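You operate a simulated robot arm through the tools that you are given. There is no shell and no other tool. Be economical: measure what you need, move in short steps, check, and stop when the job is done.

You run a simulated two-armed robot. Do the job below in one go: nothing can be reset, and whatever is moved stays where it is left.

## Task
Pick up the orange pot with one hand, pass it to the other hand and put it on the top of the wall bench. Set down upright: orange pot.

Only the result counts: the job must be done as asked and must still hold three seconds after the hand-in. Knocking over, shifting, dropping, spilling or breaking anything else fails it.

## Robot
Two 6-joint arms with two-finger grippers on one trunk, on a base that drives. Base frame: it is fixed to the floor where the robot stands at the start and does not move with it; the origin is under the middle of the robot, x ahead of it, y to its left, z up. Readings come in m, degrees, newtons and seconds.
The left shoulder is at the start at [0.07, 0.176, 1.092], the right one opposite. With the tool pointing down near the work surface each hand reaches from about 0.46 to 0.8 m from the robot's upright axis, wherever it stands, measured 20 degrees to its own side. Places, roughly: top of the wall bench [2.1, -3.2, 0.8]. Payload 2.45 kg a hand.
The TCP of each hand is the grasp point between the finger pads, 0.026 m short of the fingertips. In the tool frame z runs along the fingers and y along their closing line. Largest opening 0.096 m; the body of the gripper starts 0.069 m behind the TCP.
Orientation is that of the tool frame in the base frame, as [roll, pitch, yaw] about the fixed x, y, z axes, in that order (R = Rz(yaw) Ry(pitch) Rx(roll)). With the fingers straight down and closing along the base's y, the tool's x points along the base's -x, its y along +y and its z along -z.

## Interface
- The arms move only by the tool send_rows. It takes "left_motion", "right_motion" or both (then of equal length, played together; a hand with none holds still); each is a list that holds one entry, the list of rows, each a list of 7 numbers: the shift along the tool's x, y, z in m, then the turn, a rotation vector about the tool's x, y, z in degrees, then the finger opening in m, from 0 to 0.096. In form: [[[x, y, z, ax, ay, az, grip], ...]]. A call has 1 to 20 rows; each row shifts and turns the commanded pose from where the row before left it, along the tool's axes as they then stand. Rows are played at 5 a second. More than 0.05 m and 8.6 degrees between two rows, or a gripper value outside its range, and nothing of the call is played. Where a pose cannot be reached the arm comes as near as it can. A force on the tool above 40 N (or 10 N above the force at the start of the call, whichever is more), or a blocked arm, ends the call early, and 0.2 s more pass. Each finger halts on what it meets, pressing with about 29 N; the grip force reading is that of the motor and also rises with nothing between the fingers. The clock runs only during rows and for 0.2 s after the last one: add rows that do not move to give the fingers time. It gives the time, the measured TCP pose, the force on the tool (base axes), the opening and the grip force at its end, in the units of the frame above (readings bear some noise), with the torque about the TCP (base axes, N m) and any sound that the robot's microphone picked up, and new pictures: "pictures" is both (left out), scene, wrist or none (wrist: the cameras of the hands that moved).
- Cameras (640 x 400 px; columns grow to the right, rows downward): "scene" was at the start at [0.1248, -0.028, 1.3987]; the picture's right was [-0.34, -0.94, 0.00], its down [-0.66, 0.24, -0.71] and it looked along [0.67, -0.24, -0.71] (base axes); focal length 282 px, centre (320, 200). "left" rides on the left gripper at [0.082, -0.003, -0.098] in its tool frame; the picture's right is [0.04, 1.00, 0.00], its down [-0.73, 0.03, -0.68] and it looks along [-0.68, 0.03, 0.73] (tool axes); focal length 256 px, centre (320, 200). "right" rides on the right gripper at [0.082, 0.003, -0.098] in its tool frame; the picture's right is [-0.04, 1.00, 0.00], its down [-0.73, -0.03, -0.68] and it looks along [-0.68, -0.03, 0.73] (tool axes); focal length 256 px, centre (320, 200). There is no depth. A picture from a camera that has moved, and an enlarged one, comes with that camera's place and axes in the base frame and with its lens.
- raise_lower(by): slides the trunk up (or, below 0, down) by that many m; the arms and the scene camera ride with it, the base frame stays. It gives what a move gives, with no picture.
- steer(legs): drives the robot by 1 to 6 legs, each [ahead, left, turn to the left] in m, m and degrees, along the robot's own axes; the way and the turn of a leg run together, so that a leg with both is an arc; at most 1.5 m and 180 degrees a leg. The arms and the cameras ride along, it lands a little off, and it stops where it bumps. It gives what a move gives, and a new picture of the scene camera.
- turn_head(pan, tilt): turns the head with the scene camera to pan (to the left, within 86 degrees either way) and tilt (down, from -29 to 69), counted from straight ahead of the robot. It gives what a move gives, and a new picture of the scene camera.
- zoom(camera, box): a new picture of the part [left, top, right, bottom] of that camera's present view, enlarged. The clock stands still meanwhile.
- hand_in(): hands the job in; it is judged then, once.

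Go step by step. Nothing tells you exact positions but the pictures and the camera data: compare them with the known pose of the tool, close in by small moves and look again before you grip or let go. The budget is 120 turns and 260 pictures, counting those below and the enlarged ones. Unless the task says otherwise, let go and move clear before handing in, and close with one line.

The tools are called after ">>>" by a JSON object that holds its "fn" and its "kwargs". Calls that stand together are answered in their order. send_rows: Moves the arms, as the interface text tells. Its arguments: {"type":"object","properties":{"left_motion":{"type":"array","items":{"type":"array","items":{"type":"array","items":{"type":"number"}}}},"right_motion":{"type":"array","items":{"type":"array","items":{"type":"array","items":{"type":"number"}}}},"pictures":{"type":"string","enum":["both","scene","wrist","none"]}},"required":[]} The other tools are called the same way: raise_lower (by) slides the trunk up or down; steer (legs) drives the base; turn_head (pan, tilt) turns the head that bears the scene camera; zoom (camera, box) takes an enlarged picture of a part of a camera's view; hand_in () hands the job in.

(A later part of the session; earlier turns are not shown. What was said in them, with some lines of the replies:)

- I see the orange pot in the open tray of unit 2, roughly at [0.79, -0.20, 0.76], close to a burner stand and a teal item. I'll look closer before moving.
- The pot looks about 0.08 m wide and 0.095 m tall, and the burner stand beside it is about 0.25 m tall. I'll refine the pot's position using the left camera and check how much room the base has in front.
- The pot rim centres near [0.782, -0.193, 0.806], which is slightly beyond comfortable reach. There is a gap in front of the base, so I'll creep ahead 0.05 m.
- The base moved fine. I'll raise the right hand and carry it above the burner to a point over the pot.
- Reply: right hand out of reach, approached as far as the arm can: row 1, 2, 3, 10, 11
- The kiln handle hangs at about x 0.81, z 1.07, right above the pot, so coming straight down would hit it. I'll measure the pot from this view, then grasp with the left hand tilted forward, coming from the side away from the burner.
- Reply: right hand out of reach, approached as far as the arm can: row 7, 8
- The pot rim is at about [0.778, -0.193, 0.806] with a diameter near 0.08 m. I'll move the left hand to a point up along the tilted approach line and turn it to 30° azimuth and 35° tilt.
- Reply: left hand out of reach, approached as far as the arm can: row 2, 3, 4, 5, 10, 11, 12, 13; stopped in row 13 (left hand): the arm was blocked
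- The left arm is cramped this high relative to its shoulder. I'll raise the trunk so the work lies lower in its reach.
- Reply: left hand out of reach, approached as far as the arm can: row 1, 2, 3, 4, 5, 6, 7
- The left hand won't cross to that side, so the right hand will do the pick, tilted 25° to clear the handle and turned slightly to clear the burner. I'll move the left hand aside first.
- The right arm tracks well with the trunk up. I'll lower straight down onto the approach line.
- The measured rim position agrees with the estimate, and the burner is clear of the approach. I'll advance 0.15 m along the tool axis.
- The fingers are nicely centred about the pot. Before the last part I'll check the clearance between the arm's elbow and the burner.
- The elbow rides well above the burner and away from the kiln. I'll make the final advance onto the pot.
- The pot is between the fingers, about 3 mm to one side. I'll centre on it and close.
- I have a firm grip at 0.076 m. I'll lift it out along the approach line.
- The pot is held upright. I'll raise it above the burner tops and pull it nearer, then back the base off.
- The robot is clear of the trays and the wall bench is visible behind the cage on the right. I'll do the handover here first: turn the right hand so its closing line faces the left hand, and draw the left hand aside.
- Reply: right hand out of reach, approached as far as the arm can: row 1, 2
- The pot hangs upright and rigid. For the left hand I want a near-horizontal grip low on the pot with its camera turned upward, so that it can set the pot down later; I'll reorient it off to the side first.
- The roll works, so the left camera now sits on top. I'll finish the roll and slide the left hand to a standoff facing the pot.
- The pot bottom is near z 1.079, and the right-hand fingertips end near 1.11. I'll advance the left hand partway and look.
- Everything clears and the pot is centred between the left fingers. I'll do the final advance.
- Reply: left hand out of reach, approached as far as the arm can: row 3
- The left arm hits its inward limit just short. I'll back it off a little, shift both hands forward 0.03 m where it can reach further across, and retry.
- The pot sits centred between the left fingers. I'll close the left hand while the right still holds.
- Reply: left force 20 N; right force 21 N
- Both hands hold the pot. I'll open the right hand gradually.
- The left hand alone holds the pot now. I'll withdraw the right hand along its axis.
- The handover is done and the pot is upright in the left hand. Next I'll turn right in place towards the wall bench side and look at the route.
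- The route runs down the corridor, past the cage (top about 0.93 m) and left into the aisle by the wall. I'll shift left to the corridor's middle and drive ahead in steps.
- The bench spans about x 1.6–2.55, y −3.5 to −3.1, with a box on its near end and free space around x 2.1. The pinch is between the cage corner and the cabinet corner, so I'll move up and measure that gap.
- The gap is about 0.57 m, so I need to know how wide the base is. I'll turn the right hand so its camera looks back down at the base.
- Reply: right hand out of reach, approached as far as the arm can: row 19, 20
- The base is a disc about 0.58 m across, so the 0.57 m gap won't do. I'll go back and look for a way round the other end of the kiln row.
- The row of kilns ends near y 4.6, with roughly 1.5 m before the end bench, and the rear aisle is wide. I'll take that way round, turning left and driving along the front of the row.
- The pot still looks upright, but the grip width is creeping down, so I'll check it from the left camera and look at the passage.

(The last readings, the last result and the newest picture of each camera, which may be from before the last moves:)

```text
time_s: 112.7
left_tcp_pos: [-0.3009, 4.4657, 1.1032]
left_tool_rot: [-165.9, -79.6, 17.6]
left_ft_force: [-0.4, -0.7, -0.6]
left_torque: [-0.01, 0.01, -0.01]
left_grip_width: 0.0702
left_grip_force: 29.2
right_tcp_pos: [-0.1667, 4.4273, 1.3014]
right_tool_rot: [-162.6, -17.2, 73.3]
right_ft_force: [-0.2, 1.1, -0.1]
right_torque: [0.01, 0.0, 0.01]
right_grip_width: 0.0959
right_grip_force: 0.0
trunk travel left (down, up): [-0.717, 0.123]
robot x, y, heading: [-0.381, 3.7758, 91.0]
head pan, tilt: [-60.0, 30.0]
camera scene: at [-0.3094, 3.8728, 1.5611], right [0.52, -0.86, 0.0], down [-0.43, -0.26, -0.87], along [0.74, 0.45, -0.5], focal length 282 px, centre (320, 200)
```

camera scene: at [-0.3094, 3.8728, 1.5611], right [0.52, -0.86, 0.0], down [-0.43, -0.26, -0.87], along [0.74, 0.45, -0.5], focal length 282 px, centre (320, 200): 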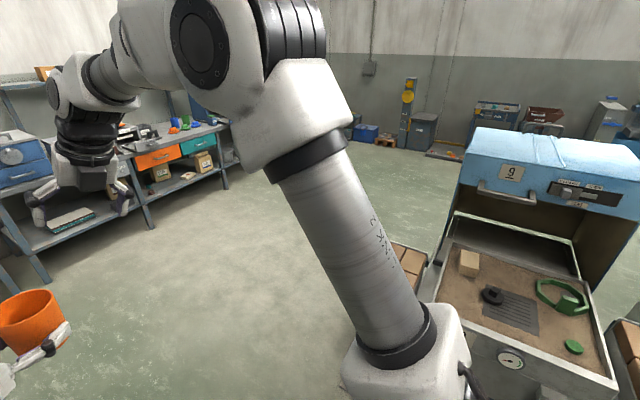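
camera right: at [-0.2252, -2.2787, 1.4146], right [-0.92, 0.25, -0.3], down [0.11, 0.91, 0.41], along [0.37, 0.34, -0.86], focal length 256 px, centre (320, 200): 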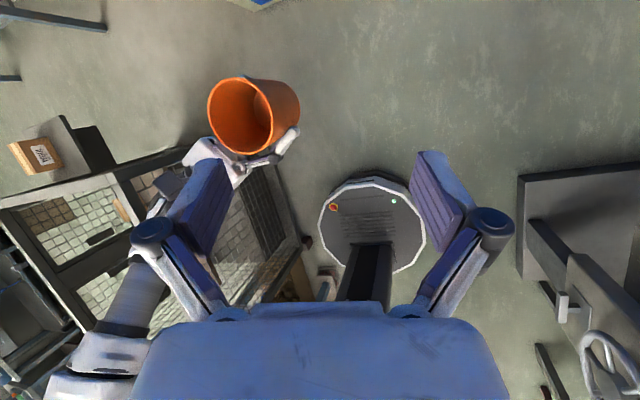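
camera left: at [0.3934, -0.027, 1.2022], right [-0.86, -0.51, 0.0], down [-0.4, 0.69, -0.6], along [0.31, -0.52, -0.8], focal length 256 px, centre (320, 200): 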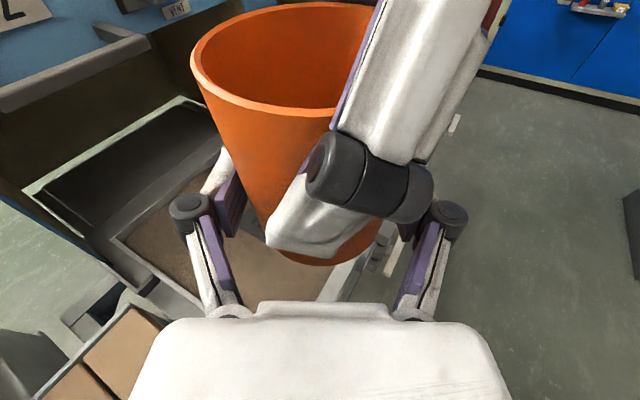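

The pot has only shifted by a couple of millimetres, but I'd like to slow the creep. I'll try a gentler grip command and watch the force.

>>> {"fn": "send_rows", "kwargs": {"left_motion": [[[0, 0, 0, 0, 0, 0, 0.066], [0, 0, 0, 0, 0, 0, 0.068]]], "pictures": "none"}}

```text
time_s: 113.2
left_tcp_pos: [-0.2988, 4.4657, 1.1046]
left_tool_rot: [-165.9, -79.6, 17.6]
left_ft_force: [0.7, 0.1, -0.9]
left_torque: [0.02, 0.03, 0.03]
left_grip_width: 0.0702
left_grip_force: 28.9
right_tcp_pos: [-0.1671, 4.4265, 1.3012]
right_tool_rot: [-162.6, -17.4, 73.2]
right_ft_force: [0.0, 0.1, 0.6]
right_torque: [0.0, 0.0, 0.0]
right_grip_width: 0.0959
right_grip_force: 0.2
trunk travel left (down, up): [-0.717, 0.123]
robot x, y, heading: [-0.3848, 3.7745, 91.0]
head pan, tilt: [-60.0, 30.0]
```

The grip limit is set. The end of the row is at about y 4.25 and the far bench at y 6.3, so I'll go on to y 5.2, turn right and drive across.

>>> {"fn": "steer", "kwargs": {"legs": [[1.4, 0, -1], [0, 0, -90], [1.4, 0, 0]]}}

>>> {"fn": "turn_head", "kwargs": {"pan": -40, "tilt": 20}}

```text
time_s: 130.6
left_tcp_pos: [1.6936, 5.0681, 1.1043]
left_tool_rot: [-165.9, -79.6, -73.5]
left_ft_force: [0.1, -0.1, -0.8]
left_torque: [0.04, 0.01, 0.02]
left_grip_width: 0.0693
left_grip_force: 1.3
right_tcp_pos: [1.6523, 4.9353, 1.3012]
right_tool_rot: [-162.6, -17.4, -17.7]
right_ft_force: [1.0, 0.5, -0.8]
right_torque: [0.0, 0.0, 0.01]
right_grip_width: 0.0961
right_grip_force: 0.0
trunk travel left (down, up): [-0.717, 0.123]
robot x, y, heading: [1.0071, 5.1609, -0.2]
head pan, tilt: [-60.0, 30.0]
camera scene: at [1.0984, 5.0843, 1.5612], right [-0.87, -0.5, 0.0], down [-0.25, 0.43, -0.87], along [0.43, -0.75, -0.5], focal length 282 px, centre (320, 200)
```

scene: 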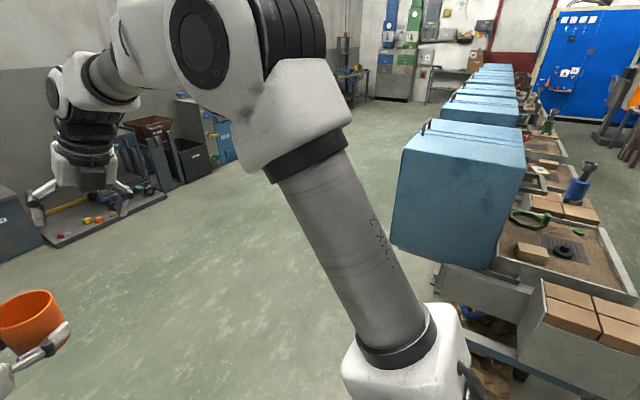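

```text
time_s: 131.4
left_tcp_pos: [1.692, 5.0665, 1.1037]
left_tool_rot: [-166.1, -79.6, -73.4]
left_ft_force: [0.4, 0.8, -2.2]
left_torque: [-0.02, -0.03, -0.01]
left_grip_width: 0.0696
left_grip_force: 1.3
right_tcp_pos: [1.6519, 4.9349, 1.3008]
right_tool_rot: [-162.6, -17.3, -17.7]
right_ft_force: [1.1, -0.2, 0.4]
right_torque: [-0.02, 0.02, 0.01]
right_grip_width: 0.0961
right_grip_force: 0.0
trunk travel left (down, up): [-0.717, 0.123]
robot x, y, heading: [1.0054, 5.1616, -0.1]
head pan, tilt: [-40.0, 20.0]
camera scene: at [1.1249, 5.1026, 1.5771], right [-0.64, -0.77, 0.0], down [-0.26, 0.22, -0.94], along [0.72, -0.6, -0.34], focal length 282 px, centre (320, 200)
```

scene: 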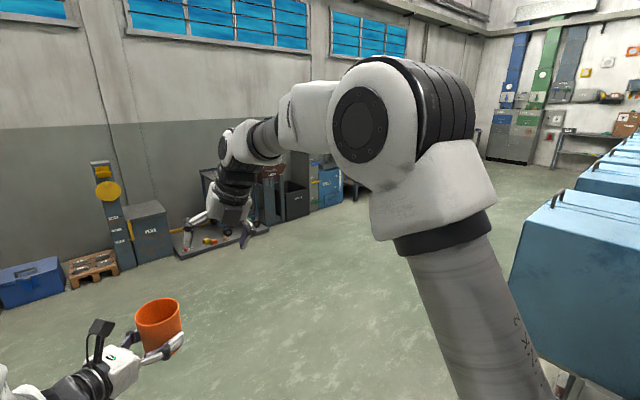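

The grip force has fallen to 1.3 N at the limit, so I'll tighten at once and look at the pot.

>>> {"fn": "send_rows", "kwargs": {"left_motion": [[[0, 0, 0, 0, 0, 0, 0.06], [0, 0, 0, 0, 0, 0, 0.055]]], "pictures": "wrist"}}

```text
time_s: 132.0
left_tcp_pos: [1.6933, 5.0668, 1.1042]
left_tool_rot: [-166.0, -79.6, -73.5]
left_ft_force: [-0.1, -0.3, 0.3]
left_torque: [0.04, 0.0, -0.03]
left_grip_width: 0.0687
left_grip_force: 29.9
right_tcp_pos: [1.6528, 4.9353, 1.3011]
right_tool_rot: [-162.6, -17.3, -17.8]
right_ft_force: [0.4, 0.5, -0.1]
right_torque: [0.01, 0.02, -0.01]
right_grip_width: 0.0958
right_grip_force: 0.0
trunk travel left (down, up): [-0.717, 0.123]
robot x, y, heading: [1.0042, 5.1587, 0.0]
head pan, tilt: [-40.0, 20.0]
camera left: at [1.65, 5.1375, 1.202], right [-0.86, -0.51, 0.0], down [-0.41, 0.69, -0.6], along [0.31, -0.52, -0.8], focal length 256 px, centre (320, 200)
```

left: 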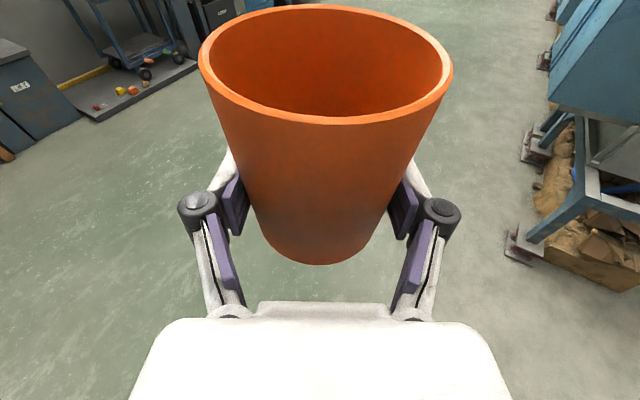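

The pot is still held, tipped back by about 3°, and I've got full grip force again. I'll drive on quickly: across, then down the wide rear aisle.

>>> {"fn": "steer", "kwargs": {"legs": [[1.4, 0, 0], [0, 0, -90], [1.5, 0, 0], [1.5, 0, 0], [1.5, 0, 0], [1.4, 0, 0]]}}

>>> {"fn": "turn_head", "kwargs": {"pan": 0, "tilt": 35}}

>>> {"fn": "zoom", "kwargs": {"camera": "left", "box": [0, 0, 640, 400]}}

```text
time_s: 170.5
left_tcp_pos: [2.4203, -1.4206, 1.1048]
left_tool_rot: [-165.9, -79.6, -162.5]
left_ft_force: [-0.3, -0.2, -0.6]
left_torque: [-0.02, 0.0, 0.0]
left_grip_width: 0.0686
left_grip_force: 28.8
right_tcp_pos: [2.2866, -1.3822, 1.3006]
right_tool_rot: [-162.6, -17.3, -106.6]
right_ft_force: [-0.1, -0.5, 0.8]
right_torque: [-0.03, -0.02, 0.0]
right_grip_width: 0.0962
right_grip_force: 0.1
trunk travel left (down, up): [-0.717, 0.123]
robot x, y, heading: [2.5046, -0.7303, -88.9]
head pan, tilt: [-40.0, 20.0]
camera scene: at [2.4429, -0.8544, 1.5772], right [-0.78, 0.63, 0.0], down [0.21, 0.27, -0.94], along [-0.59, -0.73, -0.34], focal length 282 px, centre (320, 200)
```

scene: 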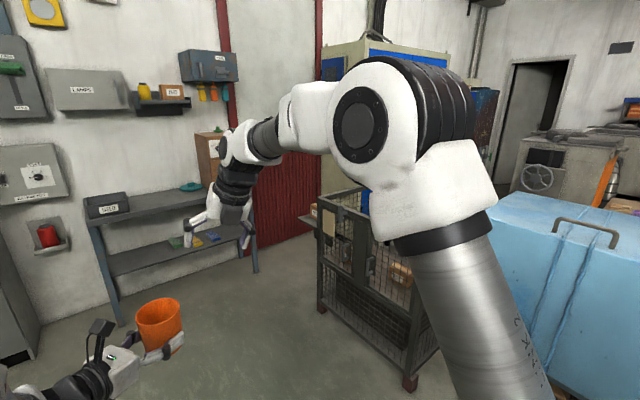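

```text
time_s: 171.6
left_tcp_pos: [2.4191, -1.4216, 1.105]
left_tool_rot: [-166.1, -79.5, -162.3]
left_ft_force: [0.0, 0.3, 0.6]
left_torque: [-0.02, 0.06, -0.01]
left_grip_width: 0.0686
left_grip_force: 28.7
right_tcp_pos: [2.2869, -1.3835, 1.3008]
right_tool_rot: [-162.5, -17.4, -106.6]
right_ft_force: [0.1, 0.3, 0.3]
right_torque: [0.0, -0.01, 0.01]
right_grip_width: 0.0959
right_grip_force: 0.0
trunk travel left (down, up): [-0.717, 0.123]
robot x, y, heading: [2.5038, -0.7315, -88.6]
head pan, tilt: [0.0, 35.0]
camera scene: at [2.503, -0.8701, 1.5534], right [-1.0, -0.02, 0.0], down [-0.01, 0.57, -0.82], along [0.01, -0.82, -0.57], focal length 282 px, centre (320, 200)
```

scene: 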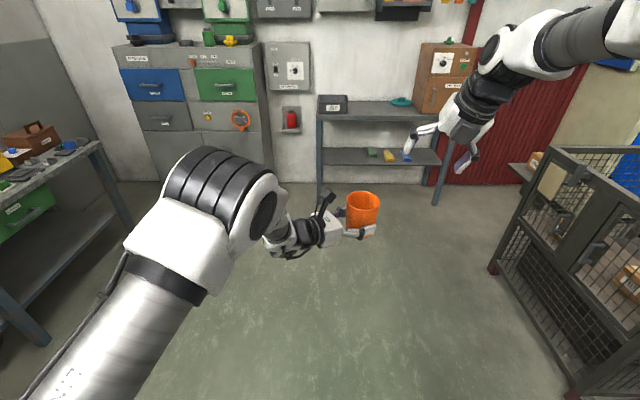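

```text
1.00 times, centred on (320, 200) of left (not enlarged: the box is as wide or as high as the picture)
camera zoom: at [2.4891, -1.3769, 1.2021], right [-0.53, 0.85, 0.0], down [0.68, 0.42, -0.6], along [-0.51, -0.32, -0.8], focal length 256 px, centre (320, 200)
```

zoom: 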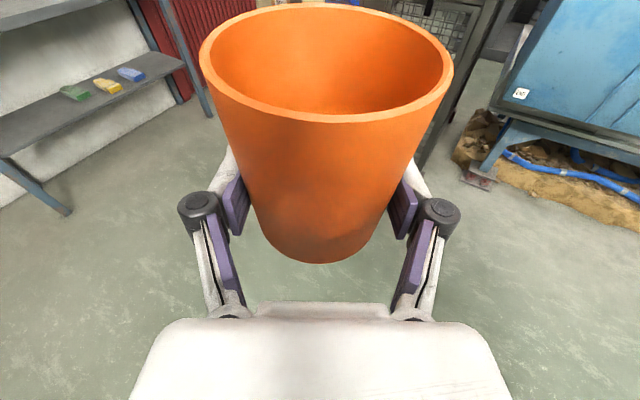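

The pot is steady and the wall bench is right ahead, with free space at about x 1.8–2.25 between the black box and the brown box. Here in the open I'll tuck the right hand back and turn the left hand to point more directly at the bench.

>>> {"fn": "send_rows", "kwargs": {"left_motion": [[[-0.0063, -0.0225, -0.0355, 0, 0, 0, 0.055], [-0.0063, -0.0225, -0.0355, 0, 0, 0, 0.055], [-0.0063, -0.0225, -0.0355, 0, 0, 0, 0.055], [-0.0063, -0.0225, -0.0355, 0, 0, 0, 0.055], [0, 0, 0, 7.88, 0, -1.4, 0.055], [0, 0, 0, 7.88, 0, -1.4, 0.055], [0, 0, 0, 7.88, 0, -1.4, 0.055], [0, 0, 0, 7.88, 0, -1.4, 0.055], [0, 0, 0, 7.88, 0, -1.4, 0.055]]], "right_motion": [[[-0.027, 0.018, -0.0194, 0, 0, 0, 0.096], [-0.027, 0.018, -0.0194, 0, 0, 0, 0.096], [-0.027, 0.018, -0.0194, 0, 0, 0, 0.096], [-0.027, 0.018, -0.0194, 0, 0, 0, 0.096], [-0.027, 0.018, -0.0194, 0, 0, 0, 0.096], [-0.027, 0.018, -0.0194, 0, 0, 0, 0.096], [-0.027, 0.018, -0.0194, 0, 0, 0, 0.096], [0, 0, 0, 0, 0, 0, 0.096], [0, 0, 0, 0, 0, 0, 0.096]]], "pictures": "both"}}

```text
time_s: 173.6
left_tcp_pos: [2.6111, -1.4286, 1.1114]
left_tool_rot: [-168.4, -81.0, -124.9]
left_ft_force: [0.6, 0.3, -0.9]
left_torque: [-0.03, 0.04, -0.03]
left_grip_width: 0.0683
left_grip_force: 28.7
left hand out of reach, approached as far as the arm can: row 9
right_tcp_pos: [2.2059, -1.2747, 1.2959]
right_tool_rot: [-162.7, -17.3, -106.7]
right_ft_force: [0.3, 1.0, -0.4]
right_torque: [0.03, 0.04, -0.01]
right_grip_width: 0.0961
right_grip_force: 0.0
right hand out of reach, approached as far as the arm can: row 4, 5, 6, 7
trunk travel left (down, up): [-0.717, 0.123]
robot x, y, heading: [2.5032, -0.7332, -88.7]
head pan, tilt: [0.0, 35.0]
camera scene: at [2.5052, -0.8704, 1.5533], right [-1.0, -0.02, 0.0], down [-0.01, 0.57, -0.82], along [0.01, -0.82, -0.57], focal length 282 px, centre (320, 200)
camera right: at [2.1589, -1.3139, 1.409], right [-0.93, 0.22, -0.29], down [0.09, 0.91, 0.41], along [0.36, 0.35, -0.86], focal length 256 px, centre (320, 200)
camera left: at [2.6448, -1.3514, 1.2077], right [-0.92, 0.39, 0.01], down [0.3, 0.72, -0.62], along [-0.25, -0.57, -0.78], focal length 256 px, centre (320, 200)
```

scene: 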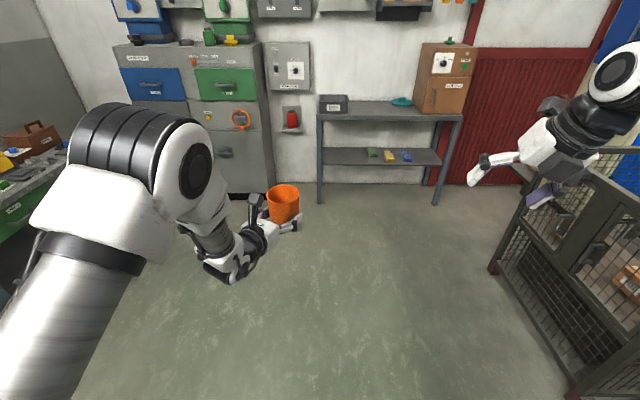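
right: 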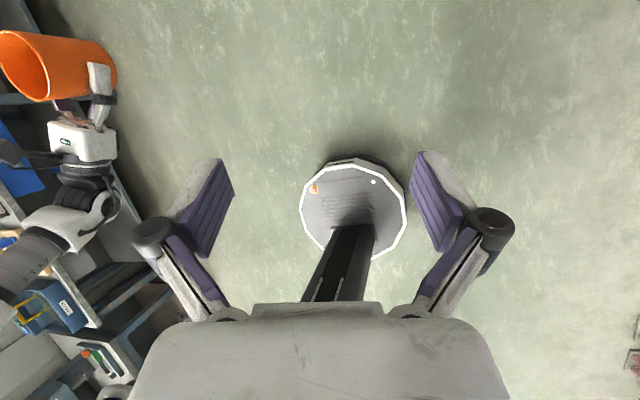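
left: 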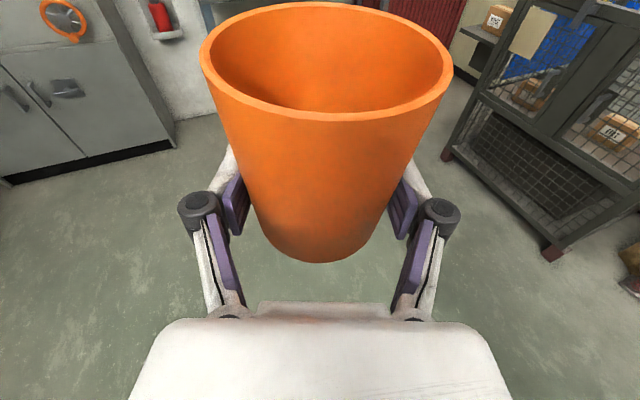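

The space on the bench is clear. I'll straighten and tuck the right hand away, and lower the left hand with its arm here in the open, so that only a short final descent is left at the bench.

>>> {"fn": "send_rows", "kwargs": {"left_motion": [[[-0.0377, -0.0047, 0.0168, 0, 0, 0, 0.055], [-0.0377, -0.0047, 0.0168, 0, 0, 0, 0.055], [-0.0377, -0.0047, 0.0168, 0, 0, 0, 0.055], [-0.0377, -0.0047, 0.0168, 0, 0, 0, 0.055], [-0.0377, -0.0047, 0.0168, 0, 0, 0, 0.055], [0, 0, 0, 0, 0, 0, 0.055], [0, 0, 0, 0, 0, 0, 0.055], [0, 0, 0, 0, 0, 0, 0.055], [0, 0, 0, 0, 0, 0, 0.055], [0, 0, 0, 0, 0, 0, 0.055]]], "right_motion": [[[0, 0, 0, -5.9, -5.8, 0, 0.096], [0, 0, 0, -5.9, -5.8, 0, 0.096], [0, 0, 0, -5.9, -5.8, 0, 0.096], [0, 0, 0.04, 0, 0, 0, 0.096], [0, 0, 0.04, 0, 0, 0, 0.096], [0, 0, 0.04, 0, 0, 0, 0.096], [-0.024, 0.024, 0, 0, 0, 0, 0.096], [-0.024, 0.024, 0, 0, 0, 0, 0.096], [-0.024, 0.024, 0, 0, 0, 0, 0.096], [-0.024, 0.024, 0, 0, 0, 0, 0.096]]], "pictures": "scene"}}

>>> {"fn": "zoom", "kwargs": {"camera": "scene", "box": [200, 60, 520, 260]}}

```text
time_s: 175.8
left_tcp_pos: [2.6152, -1.4893, 0.9154]
left_tool_rot: [-167.0, -81.0, -126.3]
left_ft_force: [-0.8, 0.7, -0.2]
left_torque: [0.04, 0.03, 0.03]
left_grip_width: 0.0685
left_grip_force: 29.4
right_tcp_pos: [2.1313, -1.1579, 1.1772]
right_tool_rot: [179.3, -0.4, -104.1]
right_ft_force: [-0.9, 0.6, 0.0]
right_torque: [0.0, -0.01, -0.01]
right_grip_width: 0.0959
right_grip_force: 0.2
trunk travel left (down, up): [-0.717, 0.123]
robot x, y, heading: [2.5027, -0.7303, -88.7]
head pan, tilt: [0.0, 35.0]
camera scene: at [2.5003, -0.8673, 1.5537], right [-1.0, -0.02, 0.0], down [-0.01, 0.57, -0.82], along [0.02, -0.82, -0.57], focal length 282 px, centre (320, 200)
```

scene: 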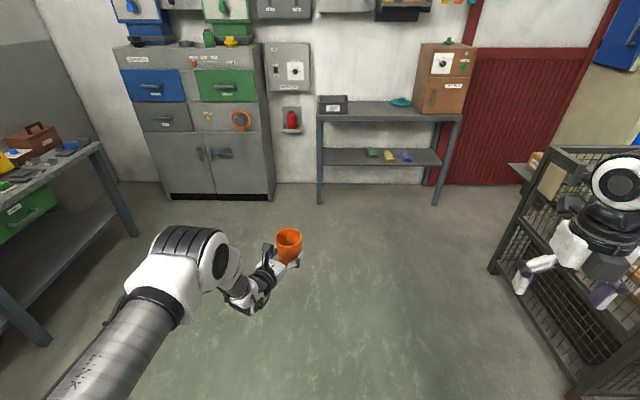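

```text
2.00 times, centred on (360, 160) of scene
camera zoom: at [2.5003, -0.8673, 1.5537], right [-1.0, -0.02, 0.0], down [-0.01, 0.57, -0.82], along [0.02, -0.82, -0.57], focal length 563 px, centre (240, 280)
```

zoom: 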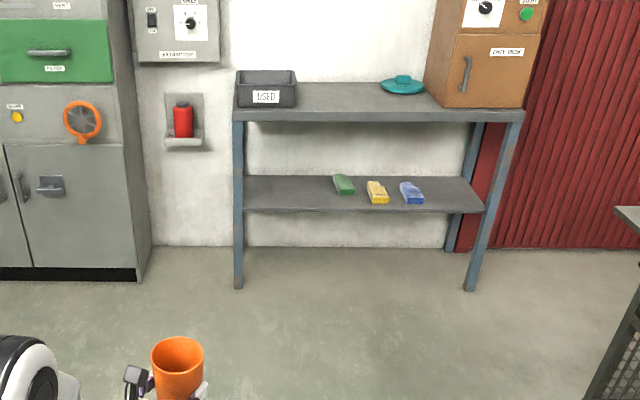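

The bench top looks to be at about z 0.84, y −3.03 to −3.40, free at x 1.95–2.27. I'll lift slightly, drive most of the way and check again.

>>> {"fn": "raise_lower", "kwargs": {"by": 0.03}}

>>> {"fn": "steer", "kwargs": {"legs": [[1.25, -0.57, 0]]}}

>>> {"fn": "turn_head", "kwargs": {"pan": 5, "tilt": 45}}

```text
time_s: 176.5
left_tcp_pos: [2.617, -1.4912, 0.9439]
left_tool_rot: [-168.4, -81.1, -125.0]
left_ft_force: [0.1, 0.2, -0.9]
left_torque: [-0.01, -0.01, 0.01]
left_grip_width: 0.0686
left_grip_force: 29.0
right_tcp_pos: [2.1341, -1.1605, 1.2067]
right_tool_rot: [179.0, -0.2, -104.1]
right_ft_force: [0.3, -0.7, 0.1]
right_torque: [0.05, 0.01, 0.01]
right_grip_width: 0.0958
right_grip_force: 0.0
trunk travel left (down, up): [-0.747, 0.093]
robot x, y, heading: [2.5034, -0.7292, -88.9]
head pan, tilt: [0.0, 35.0]
```

```text
time_s: 183.4
left_tcp_pos: [2.0652, -2.7423, 0.944]
left_tool_rot: [-167.9, -80.9, -125.7]
left_ft_force: [0.3, 0.5, -1.1]
left_torque: [0.01, 0.01, 0.0]
left_grip_width: 0.0684
left_grip_force: 28.6
right_tcp_pos: [1.5847, -2.4064, 1.207]
right_tool_rot: [179.1, -0.2, -104.6]
right_ft_force: [-0.3, -0.2, -0.6]
right_torque: [0.02, 0.0, 0.0]
right_grip_width: 0.0963
right_grip_force: 0.0
trunk travel left (down, up): [-0.747, 0.093]
robot x, y, heading: [1.9545, -1.9805, -89.3]
head pan, tilt: [0.0, 35.0]
camera scene: at [1.9571, -2.121, 1.5834], right [-1.0, -0.01, 0.0], down [-0.01, 0.57, -0.82], along [0.01, -0.82, -0.57], focal length 282 px, centre (320, 200)
```

scene: 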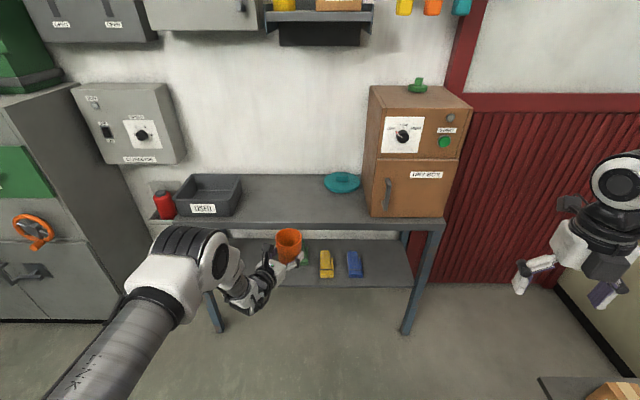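

```text
time_s: 184.1
left_tcp_pos: [2.0653, -2.7428, 0.9441]
left_tool_rot: [-168.1, -81.1, -125.8]
left_ft_force: [0.4, 0.4, -0.2]
left_torque: [0.04, -0.01, -0.01]
left_grip_width: 0.0688
left_grip_force: 29.2
right_tcp_pos: [1.5857, -2.407, 1.2065]
right_tool_rot: [179.1, -0.3, -104.6]
right_ft_force: [0.3, -0.1, 0.6]
right_torque: [-0.03, 0.04, -0.01]
right_grip_width: 0.0961
right_grip_force: 0.0
trunk travel left (down, up): [-0.747, 0.093]
robot x, y, heading: [1.9557, -1.978, -89.3]
head pan, tilt: [5.0, 45.0]
camera scene: at [1.9639, -2.1144, 1.5685], right [-1.0, -0.1, 0.0], down [-0.07, 0.7, -0.71], along [0.07, -0.7, -0.71], focal length 282 px, centre (320, 200)
```

scene: 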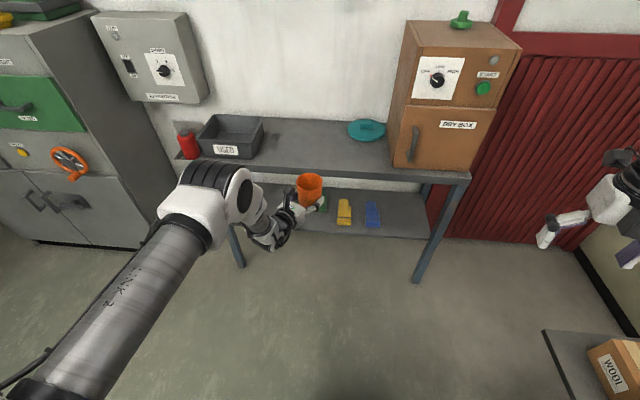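

The front edge triangulates to z ≈ 0.85, y ≈ −3.02. I'll aim the pot at [2.05, −3.15], and check how upright it is before going in.

>>> {"fn": "zoom", "kwargs": {"camera": "scene", "box": [250, 150, 370, 250]}}

>>> {"fn": "steer", "kwargs": {"legs": [[0.4, -0.015, 0]]}}

>>> {"fn": "zoom", "kwargs": {"camera": "left", "box": [0, 0, 640, 400]}}

```text
4.00 times, centred on (310, 200) of scene
camera zoom: at [1.9639, -2.1144, 1.5685], right [-1.0, -0.1, 0.0], down [-0.07, 0.7, -0.71], along [0.07, -0.7, -0.71], focal length 1126 px, centre (360, 200)
```

zoom: 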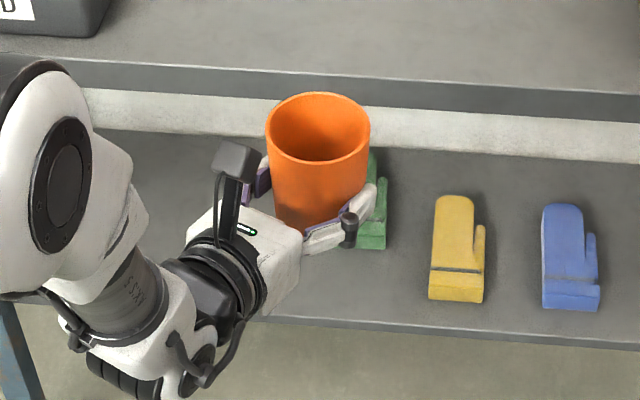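

```text
time_s: 186.6
left_tcp_pos: [2.0525, -3.1415, 0.944]
left_tool_rot: [-167.9, -81.0, -126.0]
left_ft_force: [0.4, -0.3, -0.6]
left_torque: [0.03, 0.03, 0.04]
left_grip_width: 0.0687
left_grip_force: 29.4
right_tcp_pos: [1.5736, -2.8057, 1.2067]
right_tool_rot: [179.2, -0.2, -104.7]
right_ft_force: [-0.6, -0.1, 0.2]
right_torque: [-0.02, -0.02, 0.01]
right_grip_width: 0.096
right_grip_force: 0.1
trunk travel left (down, up): [-0.747, 0.093]
robot x, y, heading: [1.9473, -2.3826, -89.7]
head pan, tilt: [5.0, 45.0]
camera scene: at [1.9529, -2.5127, 1.5686], right [-1.0, -0.1, 0.0], down [-0.07, 0.7, -0.71], along [0.07, -0.7, -0.71], focal length 282 px, centre (320, 200)
```

scene: 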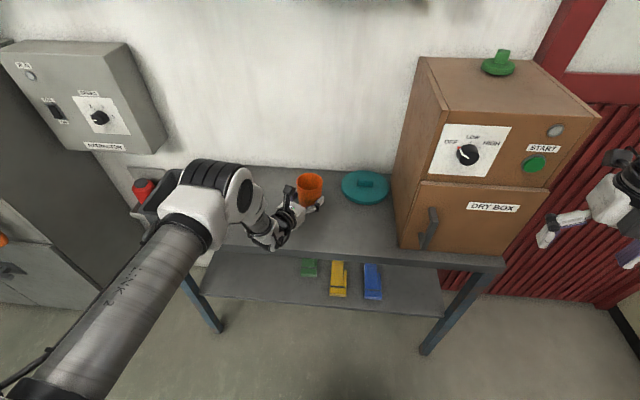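

```text
1.00 times, centred on (320, 200) of left (not enlarged: the box is as wide or as high as the picture)
camera zoom: at [2.0871, -3.0647, 1.0395], right [-0.92, 0.4, 0.01], down [0.31, 0.72, -0.62], along [-0.26, -0.57, -0.78], focal length 256 px, centre (320, 200)
```

zoom: 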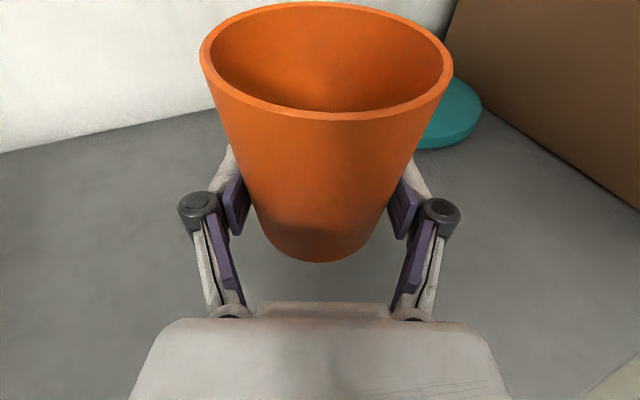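

The pot is over the bench. I'll look closely at its lean before lowering.

>>> {"fn": "zoom", "kwargs": {"camera": "scene", "box": [265, 155, 361, 235]}}

>>> {"fn": "zoom", "kwargs": {"camera": "left", "box": [180, 0, 480, 280]}}

```text
5.00 times, centred on (313, 195) of scene
camera zoom: at [1.9529, -2.5127, 1.5686], right [-1.0, -0.1, 0.0], down [-0.07, 0.7, -0.71], along [0.07, -0.7, -0.71], focal length 1408 px, centre (355, 225)
```

zoom: 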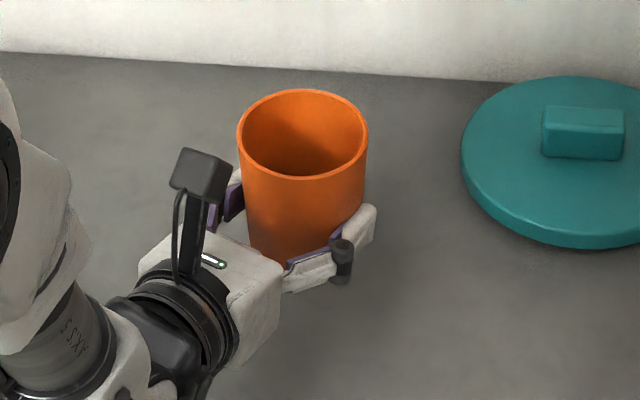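

```text
1.43 times, centred on (330, 140) of left
camera zoom: at [2.0871, -3.0647, 1.0395], right [-0.92, 0.4, 0.01], down [0.31, 0.72, -0.62], along [-0.26, -0.57, -0.78], focal length 366 px, centre (306, 286)
```

zoom: 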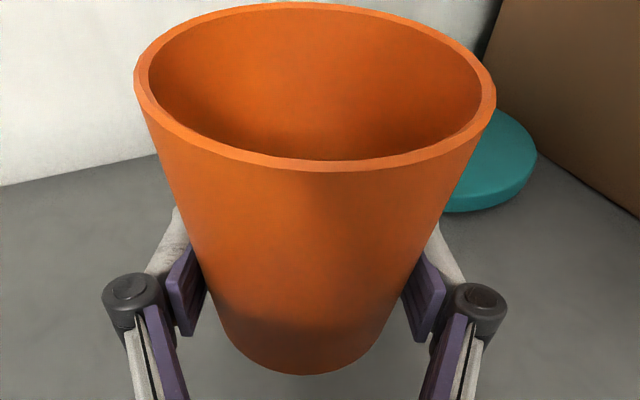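

The pot is upright enough, with its bottom near z 0.914 and the bench at about 0.85. I'll lower the trunk 0.045 m, then feel for contact with small arm steps.

>>> {"fn": "raise_lower", "kwargs": {"by": -0.045}}

>>> {"fn": "zoom", "kwargs": {"camera": "left", "box": [0, 0, 640, 400]}}

>>> {"fn": "zoom", "kwargs": {"camera": "scene", "box": [200, 140, 440, 290]}}

```text
time_s: 187.4
left_tcp_pos: [2.0529, -3.1419, 0.8991]
left_tool_rot: [-168.0, -81.0, -125.9]
left_ft_force: [-0.1, 0.2, -0.2]
left_torque: [0.02, -0.02, -0.01]
left_grip_width: 0.0685
left_grip_force: 29.1
right_tcp_pos: [1.5747, -2.8048, 1.1612]
right_tool_rot: [179.1, -0.2, -104.7]
right_ft_force: [0.1, 1.0, -0.2]
right_torque: [-0.03, -0.04, 0.0]
right_grip_width: 0.0959
right_grip_force: 0.0
trunk travel left (down, up): [-0.702, 0.138]
robot x, y, heading: [1.9487, -2.3807, -89.5]
head pan, tilt: [5.0, 45.0]
```

```text
1.00 times, centred on (320, 200) of left (not enlarged: the box is as wide or as high as the picture)
camera zoom: at [2.0872, -3.0649, 0.9943], right [-0.92, 0.4, 0.01], down [0.31, 0.72, -0.62], along [-0.26, -0.57, -0.78], focal length 256 px, centre (320, 200)
```

zoom: 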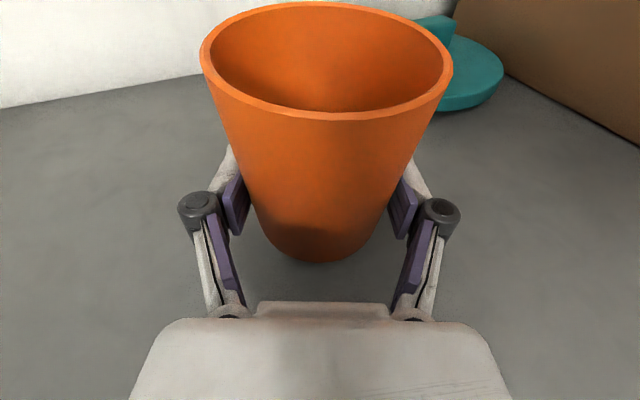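

```text
2.67 times, centred on (320, 215) of scene
camera zoom: at [1.953, -2.5131, 1.5236], right [-1.0, -0.1, 0.0], down [-0.07, 0.7, -0.71], along [0.07, -0.7, -0.71], focal length 751 px, centre (320, 160)
```

zoom: 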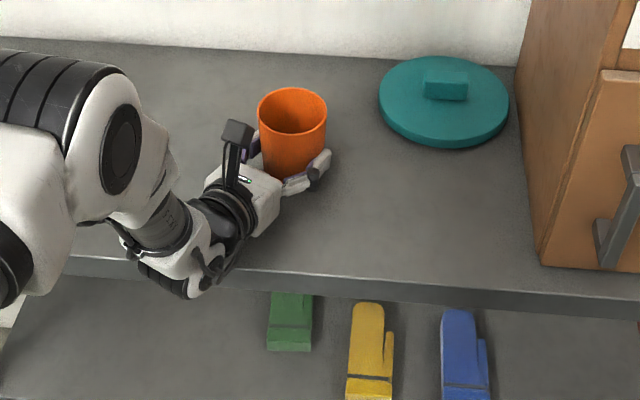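

>>> {"fn": "send_rows", "kwargs": {"left_motion": [[[-0.0039, 0, 0.0006, 0, 0, 0, 0.055], [-0.0039, 0, 0.0006, 0, 0, 0, 0.055], [-0.0039, 0, 0.0006, 0, 0, 0, 0.055], [0, 0, 0, 0, 0, 0, 0.055]]], "pictures": "wrist"}}

>>> {"fn": "zoom", "kwargs": {"camera": "scene", "box": [240, 150, 360, 260]}}

```text
time_s: 188.4
left_tcp_pos: [2.0532, -3.1425, 0.8854]
left_tool_rot: [-167.9, -81.1, -125.9]
left_ft_force: [0.6, 0.4, -1.4]
left_torque: [0.01, 0.0, 0.02]
left_grip_width: 0.0686
left_grip_force: 29.1
right_tcp_pos: [1.5744, -2.8063, 1.1614]
right_tool_rot: [179.1, -0.1, -104.7]
right_ft_force: [0.3, 0.4, 0.0]
right_torque: [0.03, 0.0, -0.02]
right_grip_width: 0.096
right_grip_force: 0.1
trunk travel left (down, up): [-0.702, 0.138]
robot x, y, heading: [1.948, -2.3794, -89.5]
head pan, tilt: [5.0, 45.0]
camera left: at [2.0879, -3.0654, 0.9822], right [-0.92, 0.4, 0.01], down [0.31, 0.72, -0.62], along [-0.26, -0.57, -0.78], focal length 256 px, centre (320, 200)
```

left: 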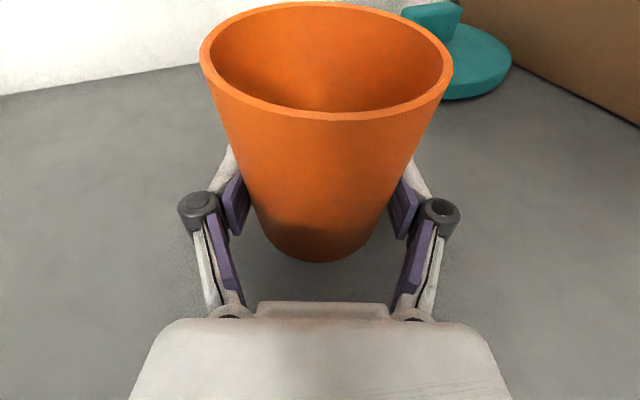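

```text
3.64 times, centred on (300, 205) of scene
camera zoom: at [1.9528, -2.5138, 1.5235], right [-1.0, -0.1, 0.0], down [-0.07, 0.7, -0.71], along [0.07, -0.7, -0.71], focal length 1024 px, centre (393, 182)
```

zoom: 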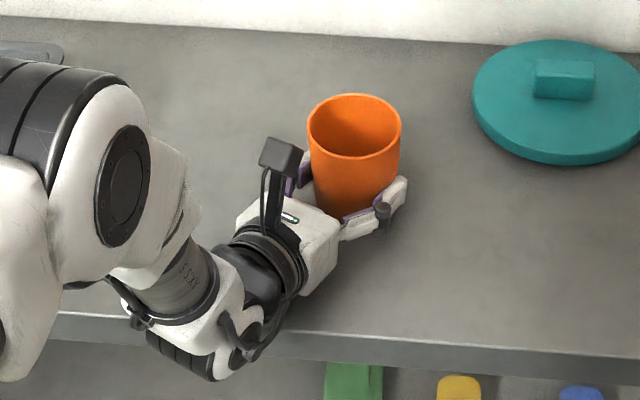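

No contact yet. I'll continue down in 3 mm steps.

>>> {"fn": "send_rows", "kwargs": {"left_motion": [[[-0.003, 0, 0.0004, 0, 0, 0, 0.055], [-0.003, 0, 0.0004, 0, 0, 0, 0.055], [0, 0, 0, 0, 0, 0, 0.055]]], "pictures": "none"}}

>>> {"fn": "send_rows", "kwargs": {"left_motion": [[[-0.0025, 0, 0.0004, 0, 0, 0, 0.055], [0, 0, 0, 0, 0, 0, 0.055]]], "pictures": "none"}}

```text
time_s: 189.2
left_tcp_pos: [2.0534, -3.1424, 0.8844]
left_tool_rot: [-166.3, -81.4, -127.5]
left_ft_force: [1.0, -6.9, 28.8]
left_torque: [2.28, -0.69, -0.27]
left_grip_width: 0.0686
left_grip_force: 28.6
right_tcp_pos: [1.5726, -2.8025, 1.1626]
right_tool_rot: [179.2, -0.4, -104.6]
right_ft_force: [0.1, -0.2, -0.2]
right_torque: [0.02, -0.01, 0.01]
right_grip_width: 0.0962
right_grip_force: 0.1
trunk travel left (down, up): [-0.702, 0.138]
robot x, y, heading: [1.949, -2.3783, -89.6]
head pan, tilt: [5.0, 45.0]
```

```text
time_s: 189.7
left_tcp_pos: [2.0539, -3.1438, 0.8861]
left_tool_rot: [-165.4, -81.9, -128.5]
left_ft_force: [-0.4, 9.4, 17.0]
left_torque: [1.85, -0.4, 0.19]
left_grip_width: 0.0686
left_grip_force: 28.9
right_tcp_pos: [1.5742, -2.8022, 1.1636]
right_tool_rot: [179.3, -0.5, -104.6]
right_ft_force: [-0.3, -1.6, 0.3]
right_torque: [0.0, -0.03, -0.02]
right_grip_width: 0.0959
right_grip_force: 0.1
trunk travel left (down, up): [-0.702, 0.138]
robot x, y, heading: [1.9495, -2.38, -89.4]
head pan, tilt: [5.0, 45.0]
stopped in row 2 (left hand): the force on the tool passed its limit at 42 N (the readings are from after the stop); the commanded pose is now the measured one
```

The torque shows the contact is on the gripper housing about 8 cm behind the pot, not on the pot. I'll raise slightly and pitch the hand 4° further down, which also takes out the pot's backward lean, then look.

>>> {"fn": "send_rows", "kwargs": {"left_motion": [[[0.005, 0, 0, 0, 0, 0, 0.055], [0, 0, 0, 0, -2.5, 0, 0.055], [0, 0, 0, 0, -2.5, 0, 0.055], [0, 0, 0, 0, 0, 0, 0.055]]], "pictures": "wrist"}}

>>> {"fn": "zoom", "kwargs": {"camera": "scene", "box": [265, 165, 345, 235]}}

```text
time_s: 190.7
left_tcp_pos: [2.0534, -3.146, 0.8859]
left_tool_rot: [-171.7, -76.4, -122.0]
left_ft_force: [0.4, -0.2, -1.0]
left_torque: [0.02, 0.01, -0.02]
left_grip_width: 0.0686
left_grip_force: 28.8
right_tcp_pos: [1.5739, -2.8065, 1.1621]
right_tool_rot: [179.2, -0.2, -104.5]
right_ft_force: [0.1, 0.2, -0.4]
right_torque: [0.03, 0.0, -0.02]
right_grip_width: 0.0961
right_grip_force: 0.0
trunk travel left (down, up): [-0.702, 0.138]
robot x, y, heading: [1.9483, -2.3803, -89.5]
head pan, tilt: [5.0, 45.0]
camera left: at [2.0844, -3.0758, 0.9885], right [-0.92, 0.4, 0.01], down [0.33, 0.76, -0.56], along [-0.23, -0.51, -0.83], focal length 256 px, centre (320, 200)
```

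left: 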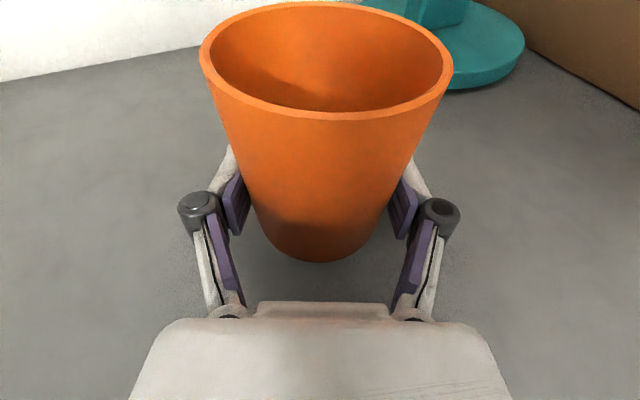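

```text
5.71 times, centred on (305, 200) of scene
camera zoom: at [1.9531, -2.5146, 1.5234], right [-1.0, -0.1, 0.0], down [-0.07, 0.7, -0.71], along [0.07, -0.7, -0.71], focal length 1609 px, centre (406, 200)
```

zoom: 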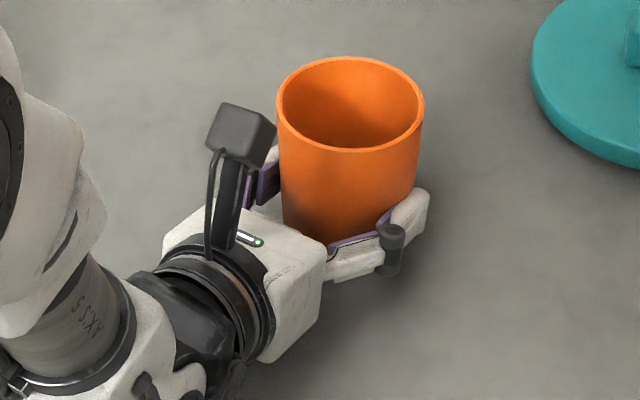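

The hand is now pitched properly. I'll go down in 2 mm steps and read where contact occurs.

>>> {"fn": "send_rows", "kwargs": {"left_motion": [[[-0.00195, 0, 0.0005, 0, 0, 0, 0.055], [-0.00195, 0, 0.0005, 0, 0, 0, 0.055], [0, 0, 0, 0, 0, 0, 0.055]]], "pictures": "none"}}

```text
time_s: 191.5
left_tcp_pos: [2.053, -3.1451, 0.8868]
left_tool_rot: [-171.2, -76.8, -122.7]
left_ft_force: [0.3, -1.8, 10.4]
left_torque: [-0.32, 0.36, 0.05]
left_grip_width: 0.0688
left_grip_force: 29.2
right_tcp_pos: [1.5728, -2.8051, 1.1628]
right_tool_rot: [179.2, -0.3, -104.7]
right_ft_force: [0.5, 0.6, -0.3]
right_torque: [0.02, 0.0, 0.05]
right_grip_width: 0.0963
right_grip_force: 0.1
trunk travel left (down, up): [-0.702, 0.138]
robot x, y, heading: [1.944, -2.3803, -89.5]
head pan, tilt: [5.0, 45.0]
```

The contact point now matches the pot's far-right base edge, so the pot itself is touching, leaning a few degrees. I'll level it slightly before settling.

>>> {"fn": "send_rows", "kwargs": {"left_motion": [[[0.002, 0, 0, 0, 1.2, -3, 0.055], [-0.001, 0, 0, 0, 0, 0, 0.055], [-0.001, 0, 0, 0, 0, 0, 0.055], [0, 0, 0, 0, 0, 0, 0.055]]], "pictures": "wrist"}}

>>> {"fn": "zoom", "kwargs": {"camera": "scene", "box": [265, 165, 345, 235]}}

```text
time_s: 192.5
left_tcp_pos: [2.055, -3.1446, 0.8849]
left_tool_rot: [175.5, -77.9, -108.9]
left_ft_force: [3.8, -1.3, 10.9]
left_torque: [-0.5, -0.15, 0.11]
left_grip_width: 0.0685
left_grip_force: 28.9
right_tcp_pos: [1.5735, -2.8058, 1.1617]
right_tool_rot: [179.2, -0.2, -104.6]
right_ft_force: [-0.5, 0.5, -0.3]
right_torque: [-0.02, -0.03, -0.01]
right_grip_width: 0.0959
right_grip_force: 0.1
trunk travel left (down, up): [-0.702, 0.138]
robot x, y, heading: [1.9456, -2.3834, -89.6]
head pan, tilt: [5.0, 45.0]
camera left: at [2.0895, -3.0742, 0.9846], right [-0.92, 0.39, 0.06], down [0.29, 0.77, -0.58], along [-0.27, -0.51, -0.82], focal length 256 px, centre (320, 200)
```

left: 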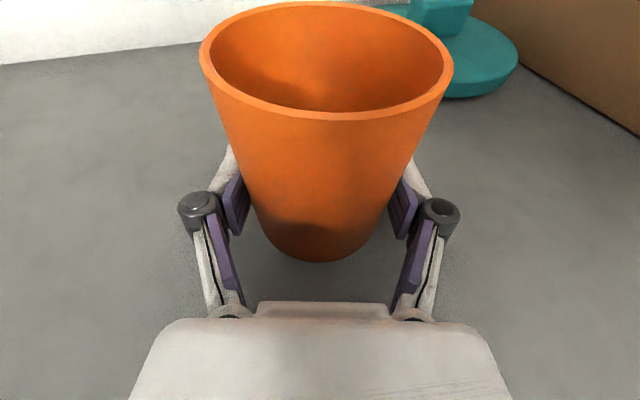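

```text
5.71 times, centred on (305, 200) of scene
camera zoom: at [1.9532, -2.5119, 1.5238], right [-1.0, -0.1, 0.0], down [-0.07, 0.7, -0.71], along [0.07, -0.7, -0.71], focal length 1609 px, centre (406, 200)
```

zoom: 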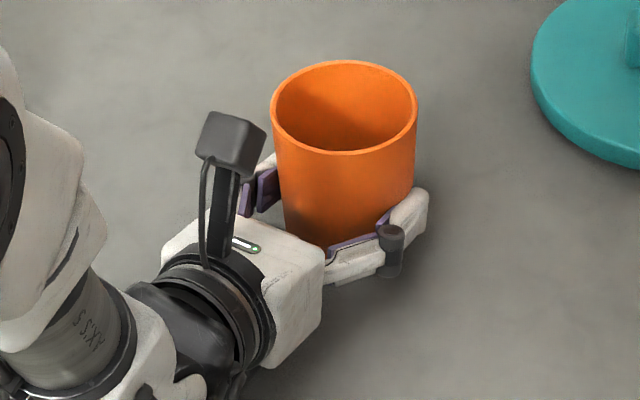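

Laterally it's balanced now and only the far edge touches. I'll pitch back 2° and then open slowly.

>>> {"fn": "send_rows", "kwargs": {"left_motion": [[[0.001, 0, 0, 0, 2, 0, 0.055], [0, 0, 0, 0, 0, 0, 0.055]]], "pictures": "none"}}

```text
time_s: 193.1
left_tcp_pos: [2.0533, -3.1441, 0.8834]
left_tool_rot: [174.5, -79.8, -108.0]
left_ft_force: [0.6, 0.3, 2.9]
left_torque: [0.04, -0.09, 0.04]
left_grip_width: 0.0686
left_grip_force: 28.5
right_tcp_pos: [1.5728, -2.8055, 1.1628]
right_tool_rot: [179.2, -0.2, -104.7]
right_ft_force: [0.1, -0.6, -0.3]
right_torque: [-0.01, -0.02, 0.01]
right_grip_width: 0.0961
right_grip_force: 0.1
trunk travel left (down, up): [-0.702, 0.138]
robot x, y, heading: [1.9451, -2.3806, -89.5]
head pan, tilt: [5.0, 45.0]
```

There is a light, near-central contact. Now I'll open the left hand gradually.

>>> {"fn": "send_rows", "kwargs": {"left_motion": [[[0, 0, 0, 0, 0, 0, 0.07], [0, 0, 0, 0, 0, 0, 0.074], [0, 0, 0, 0, 0, 0, 0.08], [0, 0, 0, 0, 0, 0, 0.088], [0, 0, 0, 0, 0, 0, 0.096], [0, 0, 0, 0, 0, 0, 0.096]]], "pictures": "wrist"}}

>>> {"fn": "zoom", "kwargs": {"camera": "scene", "box": [265, 165, 345, 235]}}

```text
time_s: 194.5
left_tcp_pos: [2.0541, -3.1449, 0.884]
left_tool_rot: [174.6, -79.8, -108.0]
left_ft_force: [0.6, -0.3, 0.1]
left_torque: [0.0, 0.0, 0.02]
left_grip_width: 0.0959
left_grip_force: 0.0
right_tcp_pos: [1.5737, -2.8058, 1.1623]
right_tool_rot: [179.1, -0.2, -104.7]
right_ft_force: [0.5, -0.2, -0.8]
right_torque: [-0.02, 0.01, 0.02]
right_grip_width: 0.096
right_grip_force: 0.1
trunk travel left (down, up): [-0.702, 0.138]
robot x, y, heading: [1.9455, -2.3809, -89.3]
head pan, tilt: [5.0, 45.0]
camera left: at [2.0904, -3.0723, 0.9815], right [-0.92, 0.39, 0.06], down [0.28, 0.75, -0.6], along [-0.28, -0.54, -0.8], focal length 256 px, centre (320, 200)
```

left: 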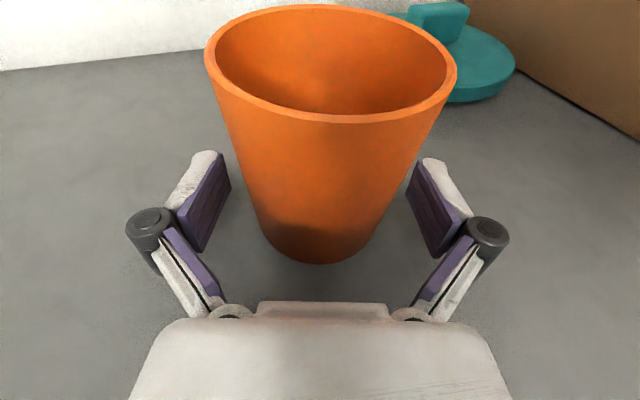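

```text
5.71 times, centred on (305, 200) of scene
camera zoom: at [1.9529, -2.5137, 1.5235], right [-1.0, -0.1, 0.0], down [-0.07, 0.7, -0.71], along [0.07, -0.7, -0.71], focal length 1609 px, centre (406, 200)
```

zoom: 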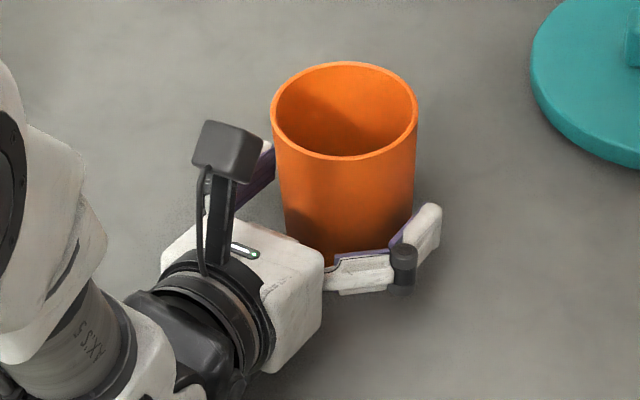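

The pot stands free on the bench with clearance on both sides. I'll withdraw the hand straight back.

>>> {"fn": "send_rows", "kwargs": {"left_motion": [[[0, 0, -0.02, 0, 0, 0, 0.096], [0, 0, -0.03, 0, 0, 0, 0.096], [0, 0, -0.04, 0, 0, 0, 0.096], [0, 0, -0.04, 0, 0, 0, 0.096], [0, 0, 0, 0, 0, 0, 0.096]]], "pictures": "scene"}}

>>> {"fn": "zoom", "kwargs": {"camera": "left", "box": [0, 0, 640, 400]}}

```text
time_s: 195.7
left_tcp_pos: [2.1049, -3.0284, 0.9069]
left_tool_rot: [174.6, -79.8, -108.0]
left_ft_force: [-0.2, 0.6, 0.2]
left_torque: [0.03, 0.01, 0.01]
left_grip_width: 0.096
left_grip_force: 0.2
right_tcp_pos: [1.5727, -2.806, 1.1619]
right_tool_rot: [179.2, -0.2, -104.7]
right_ft_force: [0.0, 0.8, 0.1]
right_torque: [-0.01, -0.01, -0.03]
right_grip_width: 0.0962
right_grip_force: 0.1
trunk travel left (down, up): [-0.702, 0.138]
robot x, y, heading: [1.9472, -2.381, -89.5]
head pan, tilt: [5.0, 45.0]
camera scene: at [1.9523, -2.5143, 1.5235], right [-1.0, -0.1, 0.0], down [-0.07, 0.7, -0.71], along [0.07, -0.7, -0.71], focal length 282 px, centre (320, 200)
```

scene: 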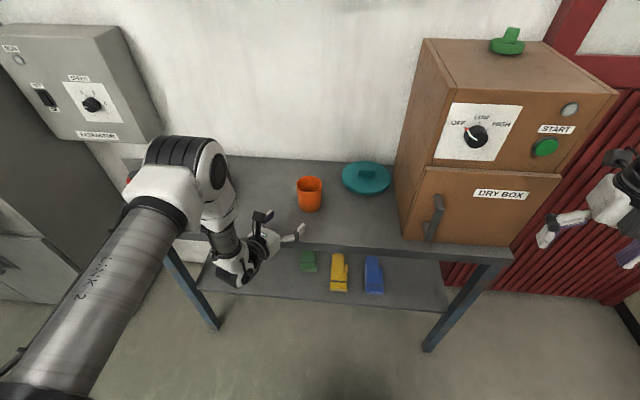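

```text
1.00 times, centred on (320, 200) of left (not enlarged: the box is as wide or as high as the picture)
camera zoom: at [2.1405, -2.955, 1.0043], right [-0.92, 0.39, 0.06], down [0.28, 0.75, -0.6], along [-0.28, -0.54, -0.8], focal length 256 px, centre (320, 200)
```

zoom: 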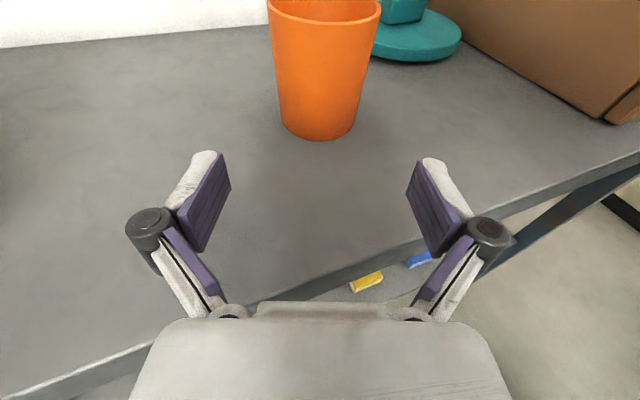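

The pot stands upright on the bench, and the hand is clear of it. I'll back the base off a little, check that everything is still, and hand in.

>>> {"fn": "steer", "kwargs": {"legs": [[-0.25, 0, 0]]}}

```text
time_s: 197.5
left_tcp_pos: [2.101, -2.7784, 0.9066]
left_tool_rot: [174.4, -79.7, -107.8]
left_ft_force: [0.3, 0.7, -0.4]
left_torque: [-0.01, -0.03, 0.0]
left_grip_width: 0.0959
left_grip_force: 0.0
right_tcp_pos: [1.5711, -2.5573, 1.1612]
right_tool_rot: [179.1, -0.2, -104.7]
right_ft_force: [-0.1, -0.4, -0.6]
right_torque: [-0.02, 0.0, -0.02]
right_grip_width: 0.0958
right_grip_force: 0.0
trunk travel left (down, up): [-0.702, 0.138]
robot x, y, heading: [1.9469, -2.1318, -89.3]
head pan, tilt: [5.0, 45.0]
camera scene: at [1.9505, -2.2645, 1.5234], right [-1.0, -0.1, 0.0], down [-0.07, 0.7, -0.71], along [0.07, -0.7, -0.71], focal length 282 px, centre (320, 200)
```

scene: 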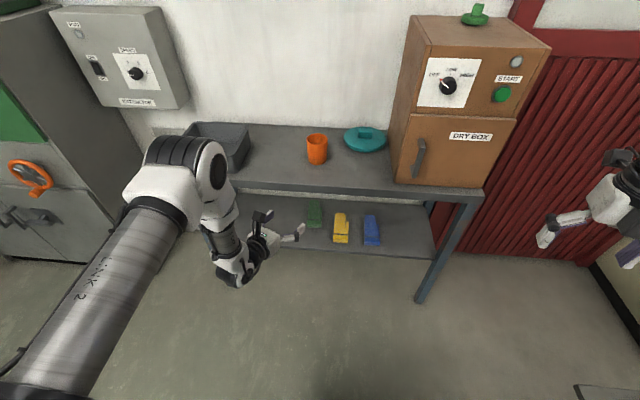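

The pot is upright on the wall bench, both hands are clear, and everything else on the bench looks undisturbed. I'm handing in.

>>> {"fn": "hand_in", "kwargs": {}}

```text
The job is handed in.
```

The orange pot was picked up with the right hand, passed to the left, and now stands upright on top of the wall bench; nothing else was seen to move.
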